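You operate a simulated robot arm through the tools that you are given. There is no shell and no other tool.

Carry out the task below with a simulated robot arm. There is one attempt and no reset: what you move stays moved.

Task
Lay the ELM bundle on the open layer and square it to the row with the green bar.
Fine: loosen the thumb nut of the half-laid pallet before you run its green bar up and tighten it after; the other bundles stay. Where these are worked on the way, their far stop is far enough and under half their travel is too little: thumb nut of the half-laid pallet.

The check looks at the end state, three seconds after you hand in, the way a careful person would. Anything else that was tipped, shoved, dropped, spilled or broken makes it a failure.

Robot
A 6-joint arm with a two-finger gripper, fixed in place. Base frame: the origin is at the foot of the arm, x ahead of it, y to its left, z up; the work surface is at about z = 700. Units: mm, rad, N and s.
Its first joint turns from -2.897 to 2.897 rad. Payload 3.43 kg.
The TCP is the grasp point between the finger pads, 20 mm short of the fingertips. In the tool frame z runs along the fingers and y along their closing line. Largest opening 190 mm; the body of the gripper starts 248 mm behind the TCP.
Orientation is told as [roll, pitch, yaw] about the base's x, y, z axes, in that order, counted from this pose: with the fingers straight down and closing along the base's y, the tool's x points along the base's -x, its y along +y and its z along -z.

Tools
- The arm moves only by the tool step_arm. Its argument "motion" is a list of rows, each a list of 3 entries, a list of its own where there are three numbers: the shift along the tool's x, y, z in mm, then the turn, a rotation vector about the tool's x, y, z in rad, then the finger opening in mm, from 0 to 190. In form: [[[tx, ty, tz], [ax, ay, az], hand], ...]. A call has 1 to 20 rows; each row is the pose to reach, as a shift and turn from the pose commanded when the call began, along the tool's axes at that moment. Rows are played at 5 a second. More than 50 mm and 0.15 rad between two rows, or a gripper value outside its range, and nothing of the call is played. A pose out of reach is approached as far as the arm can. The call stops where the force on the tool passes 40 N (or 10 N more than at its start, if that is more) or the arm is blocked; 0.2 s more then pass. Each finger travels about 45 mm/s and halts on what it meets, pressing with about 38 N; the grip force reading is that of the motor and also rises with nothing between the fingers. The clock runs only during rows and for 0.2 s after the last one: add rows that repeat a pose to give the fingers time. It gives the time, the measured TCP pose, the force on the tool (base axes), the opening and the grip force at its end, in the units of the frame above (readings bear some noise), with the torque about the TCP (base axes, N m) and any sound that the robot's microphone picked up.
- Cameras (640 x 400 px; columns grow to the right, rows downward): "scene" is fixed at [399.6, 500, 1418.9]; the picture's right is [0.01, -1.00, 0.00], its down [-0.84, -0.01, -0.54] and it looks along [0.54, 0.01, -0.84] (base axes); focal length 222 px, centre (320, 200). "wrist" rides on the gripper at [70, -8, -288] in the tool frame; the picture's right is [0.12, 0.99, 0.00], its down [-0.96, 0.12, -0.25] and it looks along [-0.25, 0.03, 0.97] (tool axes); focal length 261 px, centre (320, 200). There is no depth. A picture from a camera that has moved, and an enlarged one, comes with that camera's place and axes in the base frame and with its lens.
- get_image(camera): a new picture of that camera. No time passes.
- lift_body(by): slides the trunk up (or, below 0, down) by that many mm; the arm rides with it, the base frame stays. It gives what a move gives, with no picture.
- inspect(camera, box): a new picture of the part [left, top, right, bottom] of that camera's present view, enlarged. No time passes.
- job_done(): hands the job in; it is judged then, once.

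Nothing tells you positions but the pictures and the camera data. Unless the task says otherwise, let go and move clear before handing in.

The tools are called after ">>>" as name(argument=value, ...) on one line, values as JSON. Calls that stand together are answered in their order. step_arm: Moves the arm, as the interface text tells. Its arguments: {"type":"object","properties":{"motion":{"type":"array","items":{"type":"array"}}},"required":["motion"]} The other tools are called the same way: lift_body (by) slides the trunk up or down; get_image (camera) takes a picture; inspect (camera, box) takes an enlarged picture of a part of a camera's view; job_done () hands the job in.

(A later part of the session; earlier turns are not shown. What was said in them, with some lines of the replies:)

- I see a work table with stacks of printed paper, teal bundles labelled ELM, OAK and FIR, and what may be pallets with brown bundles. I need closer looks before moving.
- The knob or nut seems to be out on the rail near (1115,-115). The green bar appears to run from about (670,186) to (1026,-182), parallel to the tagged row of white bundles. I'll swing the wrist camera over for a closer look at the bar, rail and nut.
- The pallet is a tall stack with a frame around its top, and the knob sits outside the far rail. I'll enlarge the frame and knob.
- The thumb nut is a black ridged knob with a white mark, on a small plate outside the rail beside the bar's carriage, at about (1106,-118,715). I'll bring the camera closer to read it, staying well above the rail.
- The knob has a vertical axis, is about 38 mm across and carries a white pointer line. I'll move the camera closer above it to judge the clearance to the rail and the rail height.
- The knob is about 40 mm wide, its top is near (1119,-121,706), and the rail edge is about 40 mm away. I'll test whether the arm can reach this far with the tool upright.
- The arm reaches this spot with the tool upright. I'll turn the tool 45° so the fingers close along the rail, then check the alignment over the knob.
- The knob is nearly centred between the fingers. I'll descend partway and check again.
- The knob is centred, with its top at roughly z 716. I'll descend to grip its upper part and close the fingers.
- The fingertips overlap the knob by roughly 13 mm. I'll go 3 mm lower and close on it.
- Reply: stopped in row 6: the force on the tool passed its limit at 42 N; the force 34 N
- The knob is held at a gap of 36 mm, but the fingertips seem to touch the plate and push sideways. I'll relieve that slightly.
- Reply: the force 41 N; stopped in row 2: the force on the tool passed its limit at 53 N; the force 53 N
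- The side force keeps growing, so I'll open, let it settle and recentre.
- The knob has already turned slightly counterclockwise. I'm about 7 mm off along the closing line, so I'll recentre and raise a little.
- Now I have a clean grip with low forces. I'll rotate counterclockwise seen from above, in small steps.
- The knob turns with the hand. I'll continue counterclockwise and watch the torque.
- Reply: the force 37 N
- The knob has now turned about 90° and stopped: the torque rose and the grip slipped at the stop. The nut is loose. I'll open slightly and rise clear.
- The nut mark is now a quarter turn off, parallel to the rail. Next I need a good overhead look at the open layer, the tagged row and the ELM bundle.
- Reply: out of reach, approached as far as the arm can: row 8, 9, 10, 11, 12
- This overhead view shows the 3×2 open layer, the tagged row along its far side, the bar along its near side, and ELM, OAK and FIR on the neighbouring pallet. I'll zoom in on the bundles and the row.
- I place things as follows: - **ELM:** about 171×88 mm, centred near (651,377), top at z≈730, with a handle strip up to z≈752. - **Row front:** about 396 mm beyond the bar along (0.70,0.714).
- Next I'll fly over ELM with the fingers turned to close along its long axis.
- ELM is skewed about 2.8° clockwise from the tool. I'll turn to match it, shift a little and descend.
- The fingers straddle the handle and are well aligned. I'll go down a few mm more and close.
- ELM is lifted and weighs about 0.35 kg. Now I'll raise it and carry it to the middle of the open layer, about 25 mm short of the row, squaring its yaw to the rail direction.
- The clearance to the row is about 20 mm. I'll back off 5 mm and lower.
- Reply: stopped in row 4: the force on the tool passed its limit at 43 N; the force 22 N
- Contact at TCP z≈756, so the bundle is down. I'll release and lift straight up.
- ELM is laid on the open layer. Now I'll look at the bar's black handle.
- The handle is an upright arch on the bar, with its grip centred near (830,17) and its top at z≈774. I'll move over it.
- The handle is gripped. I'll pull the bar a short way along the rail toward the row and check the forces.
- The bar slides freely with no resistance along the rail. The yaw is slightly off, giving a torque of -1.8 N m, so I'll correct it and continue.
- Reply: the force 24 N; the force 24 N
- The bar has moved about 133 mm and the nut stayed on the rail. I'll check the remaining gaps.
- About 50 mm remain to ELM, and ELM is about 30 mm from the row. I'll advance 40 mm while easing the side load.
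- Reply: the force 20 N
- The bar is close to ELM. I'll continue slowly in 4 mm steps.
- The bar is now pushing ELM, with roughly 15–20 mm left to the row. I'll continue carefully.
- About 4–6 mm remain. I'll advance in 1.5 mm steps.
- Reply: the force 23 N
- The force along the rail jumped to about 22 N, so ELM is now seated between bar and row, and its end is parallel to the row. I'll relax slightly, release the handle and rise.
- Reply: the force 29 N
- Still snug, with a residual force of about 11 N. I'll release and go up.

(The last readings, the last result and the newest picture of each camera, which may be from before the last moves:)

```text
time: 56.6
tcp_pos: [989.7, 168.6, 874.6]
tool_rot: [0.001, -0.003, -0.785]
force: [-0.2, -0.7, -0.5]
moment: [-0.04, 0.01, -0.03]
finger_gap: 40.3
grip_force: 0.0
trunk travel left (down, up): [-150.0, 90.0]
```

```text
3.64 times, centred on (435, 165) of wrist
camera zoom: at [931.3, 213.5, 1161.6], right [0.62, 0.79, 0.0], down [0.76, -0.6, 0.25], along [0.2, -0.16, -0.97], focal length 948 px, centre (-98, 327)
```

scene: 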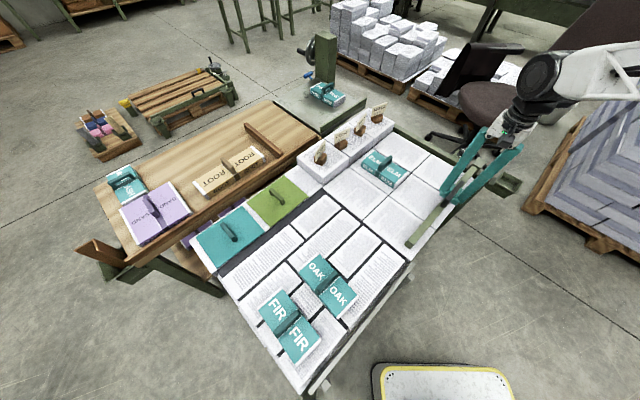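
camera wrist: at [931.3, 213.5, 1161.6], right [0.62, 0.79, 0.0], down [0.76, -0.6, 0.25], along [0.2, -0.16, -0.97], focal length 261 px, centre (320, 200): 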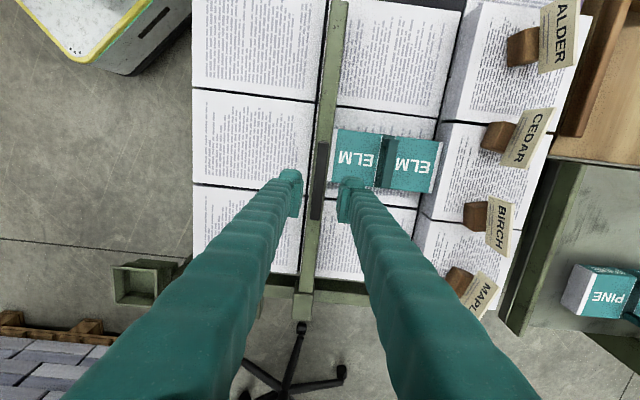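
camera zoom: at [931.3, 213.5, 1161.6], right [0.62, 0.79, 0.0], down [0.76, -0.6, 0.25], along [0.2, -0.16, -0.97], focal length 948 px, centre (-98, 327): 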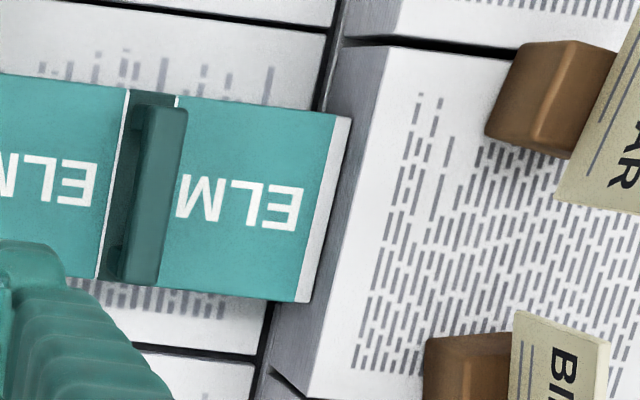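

ELM is seated flush between bar and row, and the row and tags are undisturbed. Now I'll go back to the thumb nut to tighten it clockwise.

>>> step_arm(motion=[[[-42, -17, 0], [0, 0, -0.07], 50], [[-85, -34, 0], [0, 0, -0.14], 56], [[-127, -50, 0], [0, 0, -0.21], 60], [[-169, -67, 0], [0, 0, -0.28], 60], [[-212, -84, 10], [0, 0, -0.35], 60], [[-254, -101, 25], [0, 0, -0.42], 60], [[-296, -118, 45], [0, 0, -0.485], 60], [[-296, -118, 45], [0, 0, -0.485], 60]])

>>> get_image(camera="wrist")

>>> inspect(camera="wrist", box=[240, 130, 400, 230])

```text
time: 58.5
tcp_pos: [1113.1, -125.1, 830.6]
tool_rot: [-0.003, -0.004, -0.302]
force: [0.2, -0.2, -0.6]
moment: [0.03, -0.03, 0.02]
finger_gap: 59.8
grip_force: 0.1
trunk travel left (down, up): [-150.0, 90.0]
```

```text
taken
camera wrist: at [1041.0, -110.4, 1117.4], right [0.18, 0.98, 0.0], down [0.95, -0.17, 0.25], along [0.25, -0.05, -0.97], focal length 261 px, centre (320, 200)
```

wrist: 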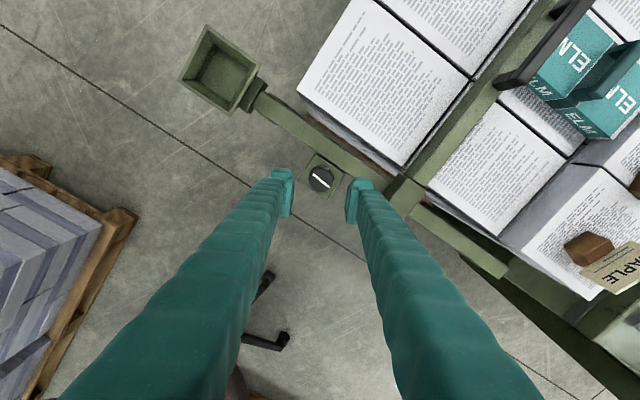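

```text
4.00 times, centred on (320, 180) of wrist
camera zoom: at [1041.0, -110.4, 1117.4], right [0.18, 0.98, 0.0], down [0.95, -0.17, 0.25], along [0.25, -0.05, -0.97], focal length 1043 px, centre (320, 280)
```

zoom: 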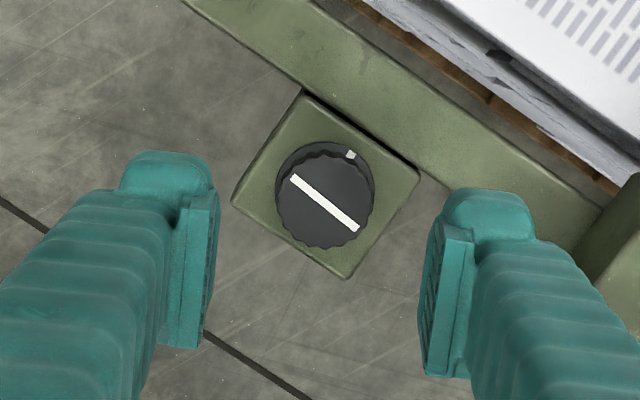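

>>> step_arm(motion=[[[-2, 2, 40], [0, 0, 0], 54], [[-2, 2, 80], [0, 0, 0], 52], [[-2, 2, 90], [0, 0, 0], 52], [[-2, 2, 90], [0, 0, 0], 52]])

>>> inspect(camera="wrist", box=[240, 130, 400, 230])

```text
time: 59.5
tcp_pos: [1116.0, -125.4, 742.5]
tool_rot: [-0.001, -0.003, -0.3]
force: [-1.1, -0.1, 0.2]
moment: [0.02, 0.01, -0.02]
finger_gap: 52.2
grip_force: 0.0
trunk travel left (down, up): [-150.0, 90.0]
```

```text
4.00 times, centred on (320, 180) of wrist
camera zoom: at [1044.3, -111.1, 1029.5], right [0.18, 0.98, 0.0], down [0.95, -0.17, 0.25], along [0.25, -0.05, -0.97], focal length 1043 px, centre (320, 280)
```

zoom: 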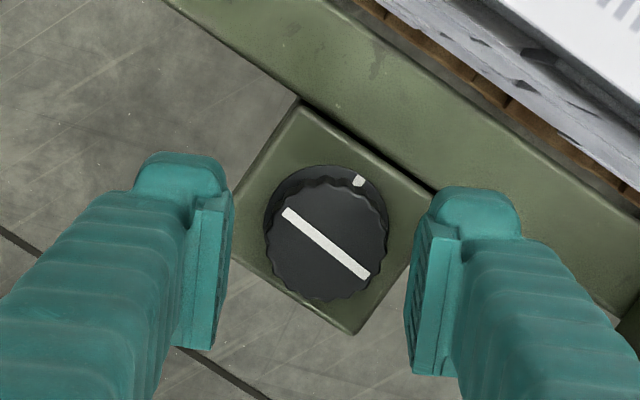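

>>> step_arm(motion=[[[0, 2, 10], [0, 0, 0], 52], [[0, 2, 19], [0, 0, 0], 52], [[0, 2, 19], [0, 0, 0], 52]])

>>> inspect(camera="wrist", box=[240, 130, 400, 230])

```text
time: 60.2
tcp_pos: [1118.1, -122.5, 723.8]
tool_rot: [-0.003, -0.003, -0.299]
force: [0.3, -0.4, -0.3]
moment: [-0.01, -0.01, -0.03]
finger_gap: 52.2
grip_force: 0.0
trunk travel left (down, up): [-150.0, 90.0]
```

```text
4.00 times, centred on (320, 180) of wrist
camera zoom: at [1045.3, -108.4, 1010.5], right [0.18, 0.98, 0.0], down [0.95, -0.17, 0.25], along [0.25, -0.05, -0.97], focal length 1043 px, centre (320, 280)
```

zoom: 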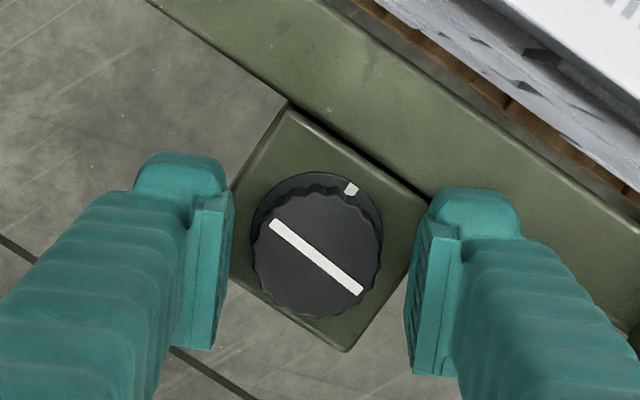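

Centred with no contact forces. Closing on the knob.

>>> step_arm(motion=[[[0, 0, 0], [0, 0, 0], 46], [[0, 0, 0], [0, 0, 0], 40], [[0, 0, 0], [0, 0, 0], 34], [[0, 0, 0], [0, 0, 0], 34], [[0, 0, 0], [0, 0, 0], 34]])

```text
time: 61.5
tcp_pos: [1116.4, -124.6, 723.1]
tool_rot: [0.0, -0.003, -0.302]
force: [-3.8, -5.7, -1.1]
moment: [-0.06, -0.04, 0.06]
finger_gap: 36.2
grip_force: 45.3
trunk travel left (down, up): [-150.0, 90.0]
```

Clean grip. Turning clockwise, seen from above.

>>> step_arm(motion=[[[0, 0, 0], [0, 0, 0.08], 34], [[0, 0, 0], [0, 0, 0.16], 34], [[0, 0, 0], [0, 0, 0.24], 34], [[0, 0, 0], [0, 0, 0.32], 34], [[0, 0, 0], [0, 0, 0.4], 34], [[0, 0, 0], [0, 0, 0.48], 34], [[0, 0, 0], [0, 0, 0.56], 34], [[0, 0, 0], [0, 0, 0.64], 34], [[0, 0, 0], [0, 0, 0.72], 34], [[0, 0, 0], [0, 0, 0.8], 34], [[0, 0, 0], [0, 0, 0.8], 34]])

>>> inspect(camera="wrist", box=[240, 130, 400, 230])

```text
time: 63.0
tcp_pos: [1117.2, -126.7, 724.0]
tool_rot: [-0.004, -0.004, -0.815]
force: [-13.8, -41.2, 4.0]
moment: [-0.64, -0.03, 0.19]
finger_gap: 36.5
grip_force: 45.1
trunk travel left (down, up): [-150.0, 90.0]
stopped in row 7: the force on the tool passed its limit at 41 N (the readings are from after the stop); the commanded pose is now the measured one
```

```text
4.00 times, centred on (320, 180) of wrist
camera zoom: at [1059.8, -77.2, 1010.3], right [0.64, 0.77, 0.0], down [0.74, -0.62, 0.25], along [0.19, -0.17, -0.97], focal length 1043 px, centre (320, 280)
```

zoom: 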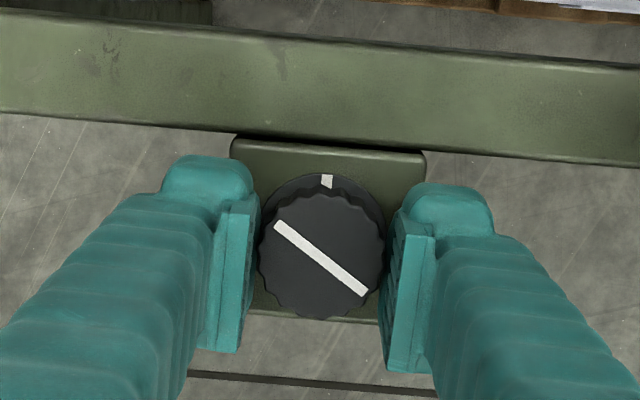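

The knob turned about 30° before a side load built up. I'll open slightly, recentre and regrip.

>>> step_arm(motion=[[[0, 0, 0], [0, 0, 0], 42], [[0, 0, 0], [0, 0, 0], 50], [[0, 0, 0], [0, 0, 0], 50], [[0, 0, 0], [0, 0, 0], 50]])

>>> inspect(camera="wrist", box=[240, 130, 400, 230])

```text
time: 64.0
tcp_pos: [1117.5, -118.4, 722.7]
tool_rot: [-0.002, -0.004, -0.815]
force: [-0.1, 0.3, -0.4]
moment: [0.04, -0.02, -0.01]
finger_gap: 50.2
grip_force: 0.0
trunk travel left (down, up): [-150.0, 90.0]
```

```text
4.00 times, centred on (320, 180) of wrist
camera zoom: at [1060.8, -71.5, 1009.8], right [0.64, 0.77, 0.0], down [0.74, -0.62, 0.25], along [0.19, -0.16, -0.97], focal length 1043 px, centre (320, 280)
```

zoom: 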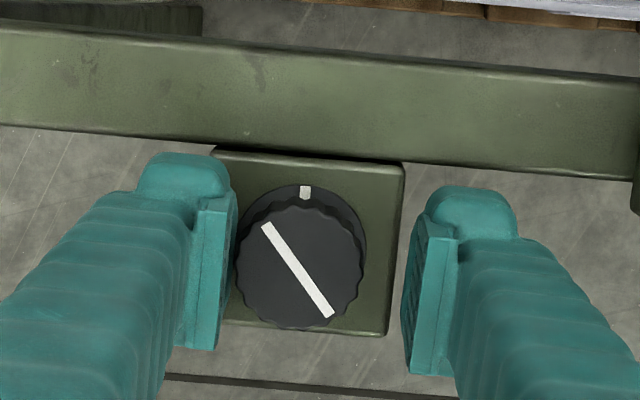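

>>> step_arm(motion=[[[-1, -3, 0], [0, 0, 0], 52], [[-2.5, -5.5, 0], [0, 0, 0], 52], [[-2.5, -5.5, 0], [0, 0, 0], 52], [[-2.5, -5.5, 0], [0, 0, 0], 52]])

>>> inspect(camera="wrist", box=[240, 130, 400, 230])

```text
time: 65.0
tcp_pos: [1114.6, -124.1, 722.6]
tool_rot: [-0.002, -0.003, -0.815]
force: [-0.8, -0.8, 1.2]
moment: [-0.03, -0.01, 0.01]
finger_gap: 52.3
grip_force: 0.0
trunk travel left (down, up): [-150.0, 90.0]
```

```text
4.00 times, centred on (320, 180) of wrist
camera zoom: at [1058.2, -76.4, 1009.6], right [0.64, 0.77, 0.0], down [0.74, -0.62, 0.25], along [0.19, -0.16, -0.97], focal length 1043 px, centre (320, 280)
```

zoom: 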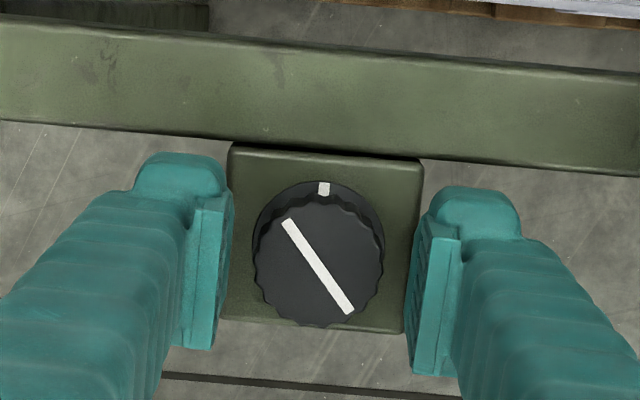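

>>> step_arm(motion=[[[0, 0, 0], [0, 0, 0], 46], [[0, 0, 0], [0, 0, 0], 40], [[0, 0, 0], [0, 0, 0], 34], [[0, 0, 0], [0, 0, 0], 34], [[0, 0, 0], [0, 0, 0], 34]])

>>> step_arm(motion=[[[0, 0, 0], [0, 0, 0.07], 34], [[0, 0, 0], [0, 0, 0.14], 34], [[0, 0, 0], [0, 0, 0.21], 34], [[0, 0, 0], [0, 0, 0.28], 34], [[0, 0, 0], [0, 0, 0.28], 34]])

>>> inspect(camera="wrist", box=[240, 130, 400, 230])

```text
time: 66.2
tcp_pos: [1114.6, -124.4, 723.0]
tool_rot: [-0.002, -0.005, -0.815]
force: [-10.3, -4.5, -0.7]
moment: [0.01, 0.08, 0.01]
finger_gap: 36.5
grip_force: 44.8
trunk travel left (down, up): [-150.0, 90.0]
```

```text
time: 67.4
tcp_pos: [1113.4, -126.1, 723.3]
tool_rot: [-0.001, -0.004, -1.097]
force: [-34.1, -5.0, -4.7]
moment: [0.02, 0.31, 0.08]
finger_gap: 36.6
grip_force: 45.0
trunk travel left (down, up): [-150.0, 90.0]
```

```text
4.00 times, centred on (320, 180) of wrist
camera zoom: at [1072.6, -63.9, 1009.6], right [0.83, 0.56, 0.0], down [0.54, -0.8, 0.25], along [0.14, -0.21, -0.97], focal length 1043 px, centre (320, 280)
```

zoom: 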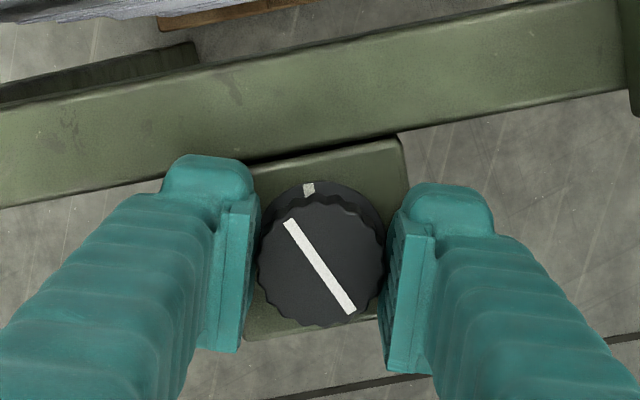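

>>> step_arm(motion=[[[0, -0.7, 0], [0, 0, 0], 34], [[0, -1.5, 0], [0, 0, 0], 34], [[0, -1.5, 0], [0, 0, 0], 34]])

```text
time: 68.2
tcp_pos: [1114.1, -125.7, 723.3]
tool_rot: [0.0, -0.006, -1.095]
force: [-25.9, -3.8, -8.8]
moment: [-0.08, 0.14, -0.01]
finger_gap: 36.1
grip_force: 44.9
trunk travel left (down, up): [-150.0, 90.0]
```

>>> step_arm(motion=[[[0, -2, 0], [0, 0, 0], 34], [[0, -4, 0], [0, 0, 0], 34], [[0, -4, 0], [0, 0, 0], 34]])

```text
time: 69.0
tcp_pos: [1113.9, -125.1, 722.7]
tool_rot: [0.005, -0.004, -1.092]
force: [31.1, 9.8, -11.7]
moment: [-0.22, -0.43, -0.06]
finger_gap: 36.5
grip_force: 45.2
trunk travel left (down, up): [-150.0, 90.0]
```

>>> step_arm(motion=[[[0, 1, 0], [0, 0, 0], 34], [[0, 2, 0], [0, 0, 0], 34], [[0, 2, 0], [0, 0, 0], 34]])

```text
time: 69.8
tcp_pos: [1112.7, -125.3, 723.8]
tool_rot: [0.002, -0.003, -1.094]
force: [36.1, 19.8, -2.9]
moment: [0.47, -0.19, -0.11]
finger_gap: 36.5
grip_force: 45.1
trunk travel left (down, up): [-150.0, 90.0]
```

>>> step_arm(motion=[[[0, 1.5, 0], [0, 0, 0.05], 34], [[0, 1.5, 0], [0, 0, 0.12], 34], [[0, 1.5, 0], [0, 0, 0.19], 34]])

>>> inspect(camera="wrist", box=[240, 130, 400, 230])

```text
time: 70.6
tcp_pos: [1114.2, -125.0, 723.2]
tool_rot: [-0.001, -0.003, -1.287]
force: [18.7, 14.5, 0.7]
moment: [-0.07, -0.18, -0.06]
finger_gap: 36.4
grip_force: 45.1
trunk travel left (down, up): [-150.0, 90.0]
```

```text
4.00 times, centred on (320, 180) of wrist
camera zoom: at [1083.8, -57.6, 1009.7], right [0.92, 0.39, 0.0], down [0.38, -0.89, 0.25], along [0.1, -0.23, -0.97], focal length 1043 px, centre (320, 280)
```

zoom: 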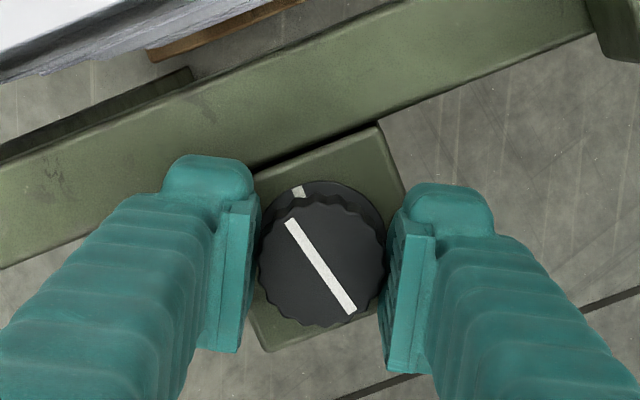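

About 10° remain until the pointer meets the tick. Turning on into the stop.

>>> step_arm(motion=[[[0, 0.5, 0], [0, 0, 0.07], 34], [[0, 0.8, 0], [0, 0, 0.14], 34], [[0, 0.8, 0], [0, 0, 0.21], 34], [[0, 0.8, 0], [0, 0, 0.28], 34], [[0, 0.8, 0], [0, 0, 0.35], 34]])

>>> inspect(camera="wrist", box=[240, 130, 400, 230])

```text
time: 71.8
tcp_pos: [1113.6, -128.1, 723.4]
tool_rot: [0.0, -0.006, -1.638]
force: [-23.6, -9.5, -3.8]
moment: [-0.02, 0.19, 0.75]
finger_gap: 36.7
grip_force: 45.4
trunk travel left (down, up): [-150.0, 90.0]
```

```text
4.00 times, centred on (320, 180) of wrist
camera zoom: at [1107.6, -54.0, 1009.7], right [1.0, 0.05, 0.0], down [0.05, -0.97, 0.25], along [0.01, -0.25, -0.97], focal length 1043 px, centre (320, 280)
```

zoom: 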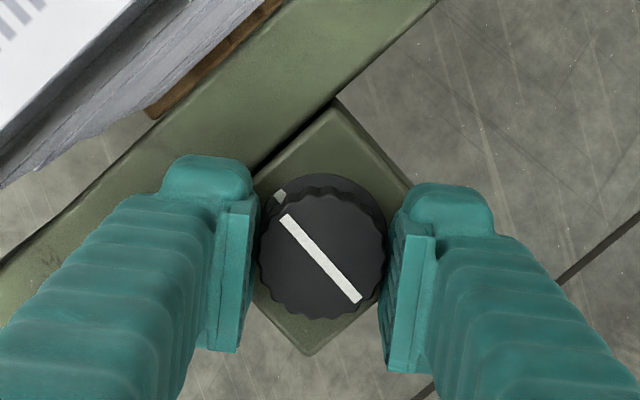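

The pointer lines up with the tick and the torque is at the stop level (0.75 N m). I'll reduce the side load before letting go.

>>> step_arm(motion=[[[0, -1.5, 0], [0, 0, 0], 34]])

```text
time: 72.2
tcp_pos: [1112.6, -126.4, 724.0]
tool_rot: [0.002, -0.006, -1.635]
force: [-18.5, -22.5, -6.8]
moment: [-0.35, 0.15, 0.4]
finger_gap: 36.5
grip_force: 45.0
trunk travel left (down, up): [-150.0, 90.0]
```

>>> step_arm(motion=[[[-1, -1.5, 0], [0, 0, 0], 34]])

```text
time: 72.6
tcp_pos: [1113.1, -127.1, 722.8]
tool_rot: [0.003, -0.002, -1.635]
force: [-2.0, -27.6, -11.7]
moment: [-0.77, 0.17, 0.05]
finger_gap: 36.6
grip_force: 44.7
trunk travel left (down, up): [-150.0, 90.0]
```

>>> step_arm(motion=[[[0, 0, 0], [0, 0, 0], 48], [[0, 0, 0], [0, 0, 0], 50], [[0, 0, 0], [0, 0, 0], 50], [[0, 0, -25], [0, 0, 0], 50], [[0, 0, -65], [0, 0, 0], 50], [[0, 0, -105], [0, 0, 0], 60], [[0, 0, -105], [0, 0, 0], 60]])

>>> inspect(camera="wrist", box=[240, 130, 400, 230])

>>> get_image(camera="scene")

```text
time: 74.2
tcp_pos: [1110.8, -127.2, 828.7]
tool_rot: [0.003, -0.003, -1.633]
force: [1.0, -0.7, -0.2]
moment: [0.01, -0.04, -0.01]
finger_gap: 59.7
grip_force: 0.1
trunk travel left (down, up): [-150.0, 90.0]
```

```text
4.00 times, centred on (320, 180) of wrist
camera zoom: at [1104.4, -54.7, 1114.6], right [1.0, 0.06, 0.0], down [0.05, -0.97, 0.25], along [0.02, -0.25, -0.97], focal length 1043 px, centre (320, 280)
```

zoom: 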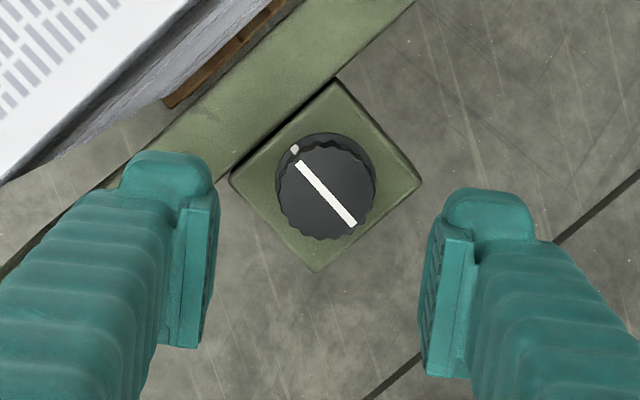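

```text
taken
```

scene: 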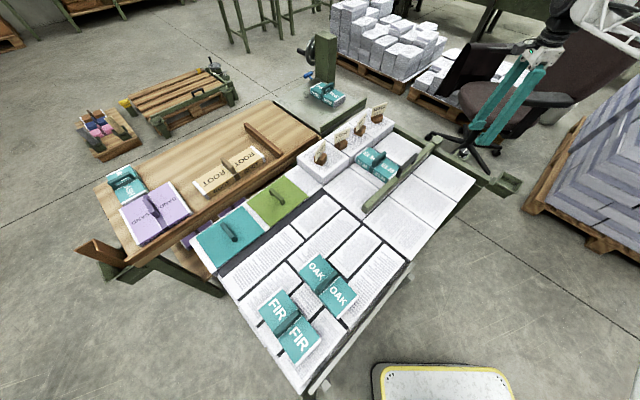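

The nut is back on its tick, so it's tight. I'll check the ELM seating and the surroundings.

>>> inspect(camera="scene", box=[340, 130, 400, 190])

>>> inspect(camera="scene", box=[290, 90, 450, 210])

>>> step_arm(motion=[[[0, 0, -30], [0, 0, 0], 60], [[30, -25, -50], [0, 0, -0.12], 60], [[65, -50, -60], [0, 0, -0.24], 60], [[100, -75, -60], [0, 0, -0.36], 60], [[135, -90, -60], [0, 0, -0.48], 60], [[170, -105, -60], [0, 0, -0.6], 60], [[205, -120, -60], [0, 0, -0.72], 60], [[240, -135, -60], [0, 0, -0.84], 60], [[260, -150, -60], [0, 0, -0.84], 60], [[260, -150, -60], [0, 0, -0.84], 60]])

>>> get_image(camera="wrist")

```text
6.67 times, centred on (370, 160) of scene
camera zoom: at [399.6, 500.0, 1418.9], right [0.01, -1.0, 0.0], down [-0.84, -0.01, -0.54], along [0.54, 0.01, -0.84], focal length 1478 px, centre (-13, 467)
```

zoom: 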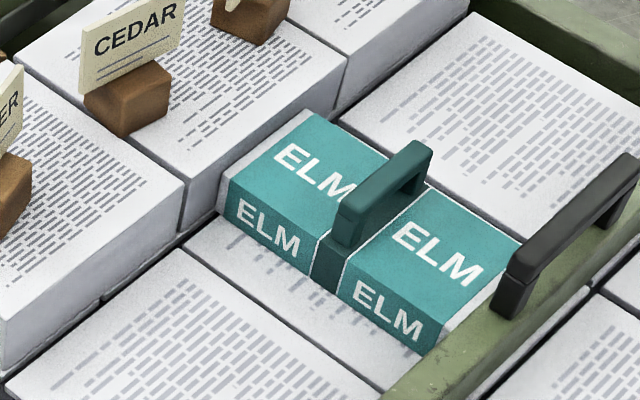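

```text
3.33 times, centred on (370, 150) of scene
camera zoom: at [399.6, 500.0, 1418.9], right [0.01, -1.0, 0.0], down [-0.84, -0.01, -0.54], along [0.54, 0.01, -0.84], focal length 739 px, centre (153, 367)
```

zoom: 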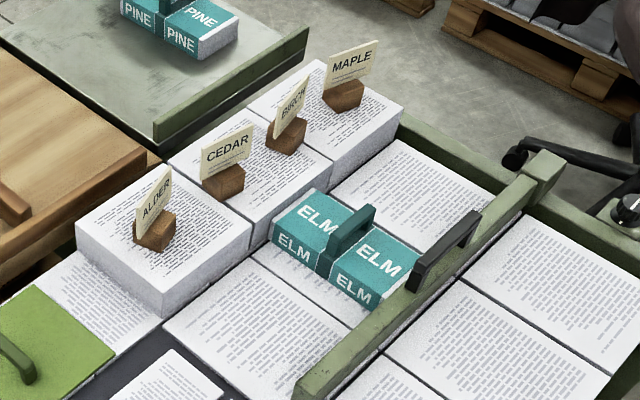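

```text
time: 76.4
tcp_pos: [976.8, 145.4, 886.7]
tool_rot: [-0.001, -0.004, -0.795]
force: [-0.1, 0.5, 1.3]
moment: [0.01, -0.01, 0.0]
finger_gap: 59.8
grip_force: 0.2
trunk travel left (down, up): [-150.0, 90.0]
```

```text
taken
camera wrist: at [918.9, 191.4, 1173.4], right [0.62, 0.78, 0.0], down [0.76, -0.6, 0.25], along [0.2, -0.16, -0.97], focal length 261 px, centre (320, 200)
```

wrist: 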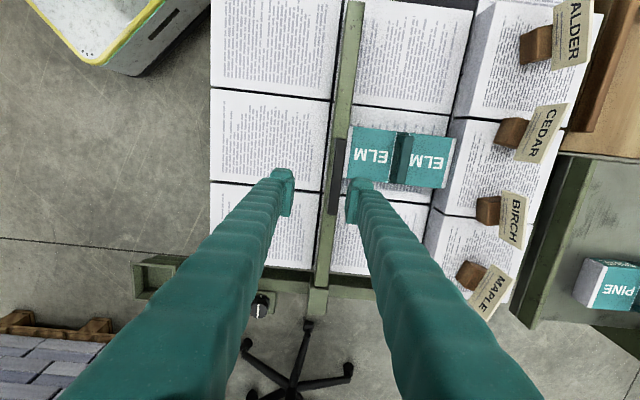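

Everything looks right. For a last check I'll turn the camera over the ELM–row joint and look straight down at the gap.

>>> step_arm(motion=[[[3, 13, 0], [0, 0, 0.14], 60], [[6, 26, 0], [0, 0, 0.28], 60], [[9, 40, 0], [0, 0, 0.42], 60], [[12, 53, 0], [0, 0, 0.56], 60], [[15, 66, 0], [0, 0, 0.7], 60], [[18, 79, 0], [0, 0, 0.84], 60], [[21, 92, 0], [0, 0, 0.98], 60], [[24, 105, 0], [0, 0, 1.12], 60], [[27, 118, 0], [0, 0, 1.26], 60], [[30, 131, 0], [0, 0, 1.4], 60], [[32, 145, 0], [0, 0, 1.54], 60], [[32, 145, 0], [0, 0, 1.54], 60]])

>>> get_image(camera="wrist")

```text
time: 79.0
tcp_pos: [1058.5, 269.2, 885.9]
tool_rot: [0.004, -0.001, -2.335]
force: [0.8, -1.3, 0.0]
moment: [0.01, -0.03, 0.01]
finger_gap: 60.1
grip_force: 0.0
trunk travel left (down, up): [-150.0, 90.0]
```

```text
taken
camera wrist: at [1099.6, 327.5, 1173.3], right [0.8, -0.6, 0.0], down [-0.58, -0.77, 0.25], along [-0.15, -0.2, -0.97], focal length 261 px, centre (320, 200)
```

wrist: 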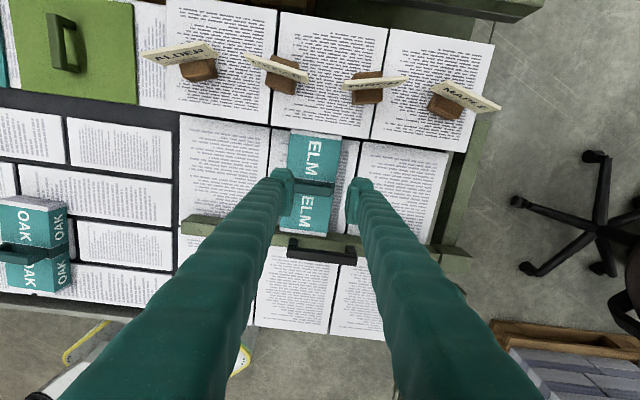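

>>> inspect(camera="wrist", box=[260, 100, 380, 180])

>>> inspect(camera="wrist", box=[150, 0, 500, 220])

>>> inspect(camera="wrist", box=[280, 180, 360, 250])

```text
5.00 times, centred on (320, 140) of wrist
camera zoom: at [1099.6, 327.5, 1173.3], right [0.8, -0.6, 0.0], down [-0.58, -0.77, 0.25], along [-0.15, -0.2, -0.97], focal length 1303 px, centre (320, 500)
```

zoom: 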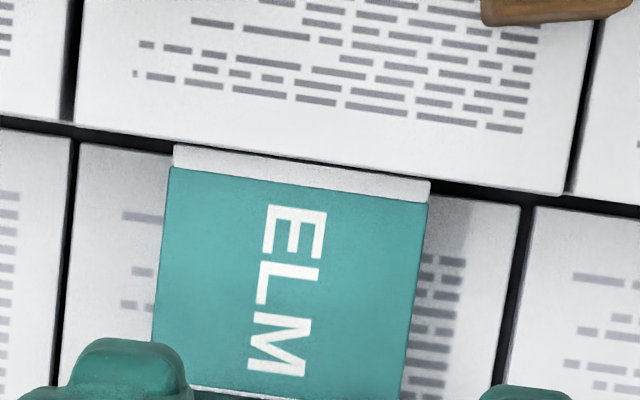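

```text
1.82 times, centred on (325, 110) of wrist
camera zoom: at [1099.6, 327.5, 1173.3], right [0.8, -0.6, 0.0], down [-0.58, -0.77, 0.25], along [-0.15, -0.2, -0.97], focal length 474 px, centre (311, 364)
```

zoom: 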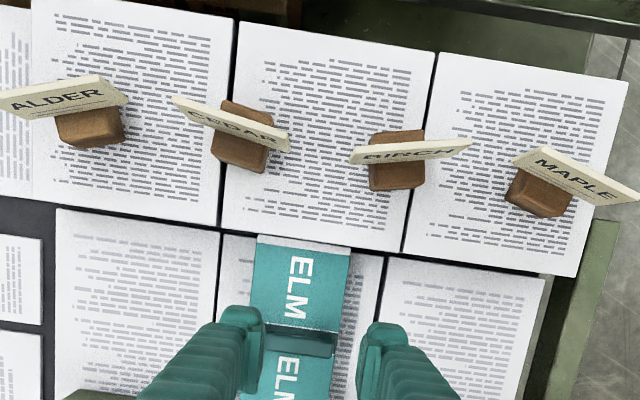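

```text
5.71 times, centred on (320, 215) of wrist
camera zoom: at [1099.6, 327.5, 1173.3], right [0.8, -0.6, 0.0], down [-0.58, -0.77, 0.25], along [-0.15, -0.2, -0.97], focal length 1489 px, centre (320, 114)
```

zoom: 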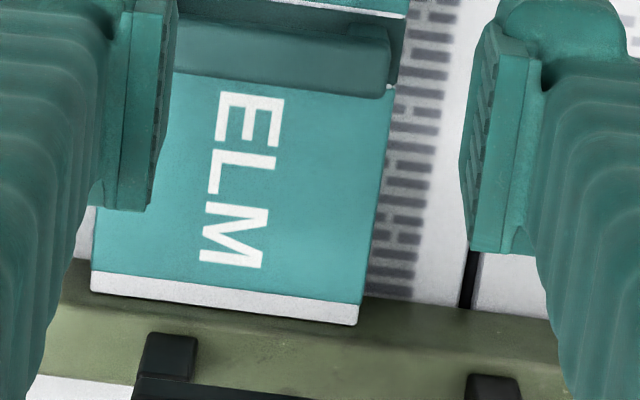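

ELM lies flush and parallel against the row, the bar touches its other end, and the tagged stacks are still in line. I'll retreat to a clear position and hand in.

>>> step_arm(motion=[[[0, 0, -20], [0, 0, -0.1], 60], [[-30, 0, -45], [0, 0, -0.24], 60], [[-65, 0, -70], [0, 0, -0.38], 60], [[-105, 0, -95], [0, 0, -0.52], 60], [[-145, 0, -120], [0, 0, -0.66], 60], [[-185, 0, -145], [0, 0, -0.8], 60], [[-225, 0, -165], [0, 0, -0.94], 60], [[-225, 0, -165], [0, 0, -0.94], 60]])

>>> get_image(camera="scene")

>>> get_image(camera="wrist")

```text
time: 80.8
tcp_pos: [901.7, 106.3, 1050.8]
tool_rot: [0.002, -0.003, -1.392]
force: [-0.6, 0.3, 0.7]
moment: [-0.01, -0.05, 0.0]
finger_gap: 59.9
grip_force: 0.0
trunk travel left (down, up): [-150.0, 90.0]
```

```text
taken
```

scene: 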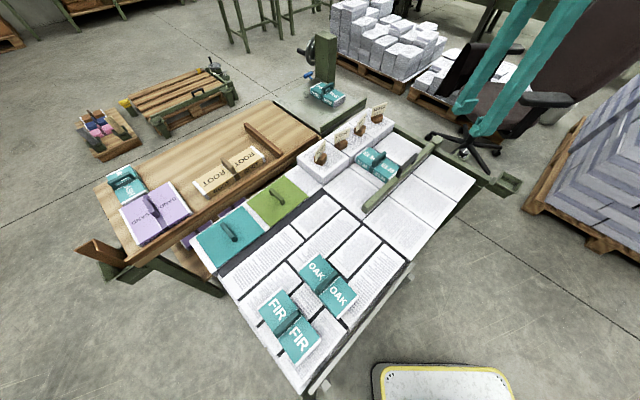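

```text
taken
camera wrist: at [878.6, 176.7, 1338.1], right [0.96, 0.29, 0.0], down [0.28, -0.93, 0.25], along [0.07, -0.24, -0.97], focal length 261 px, centre (320, 200)
```

wrist: 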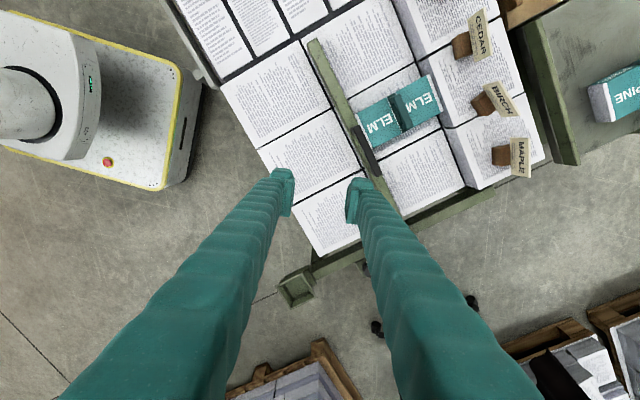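

The arm is clear. ELM sits squared between the row and the green bar, the nut is tightened, and OAK, FIR and the other bundles are untouched. Handing in.

>>> job_done()

```text
The job is handed in.
```

The ELM bundle is on the open layer, squared against the tagged row by the green bar, and I've handed the job in.

- **Thumb nut, before:** I turned it counterclockwise about 90° until it reached its stop, which freed the bar.
- **ELM:** I lifted it by its handle and set it down about 25 mm short of the row. I then ran the bar up until the force rose sharply, which showed ELM pressed between bar and row. The last close-ups show it flush with the row and parallel to it.
- **Thumb nut, after:** I turned it clockwise to its stop, and its pointer lined up with the tick mark again. This took a second grip partway through, because side force built up on the first.
- **Everything else:** OAK, FIR, the tagged row and its tags look as they did at the start. The arm is clear and the gripper is empty.
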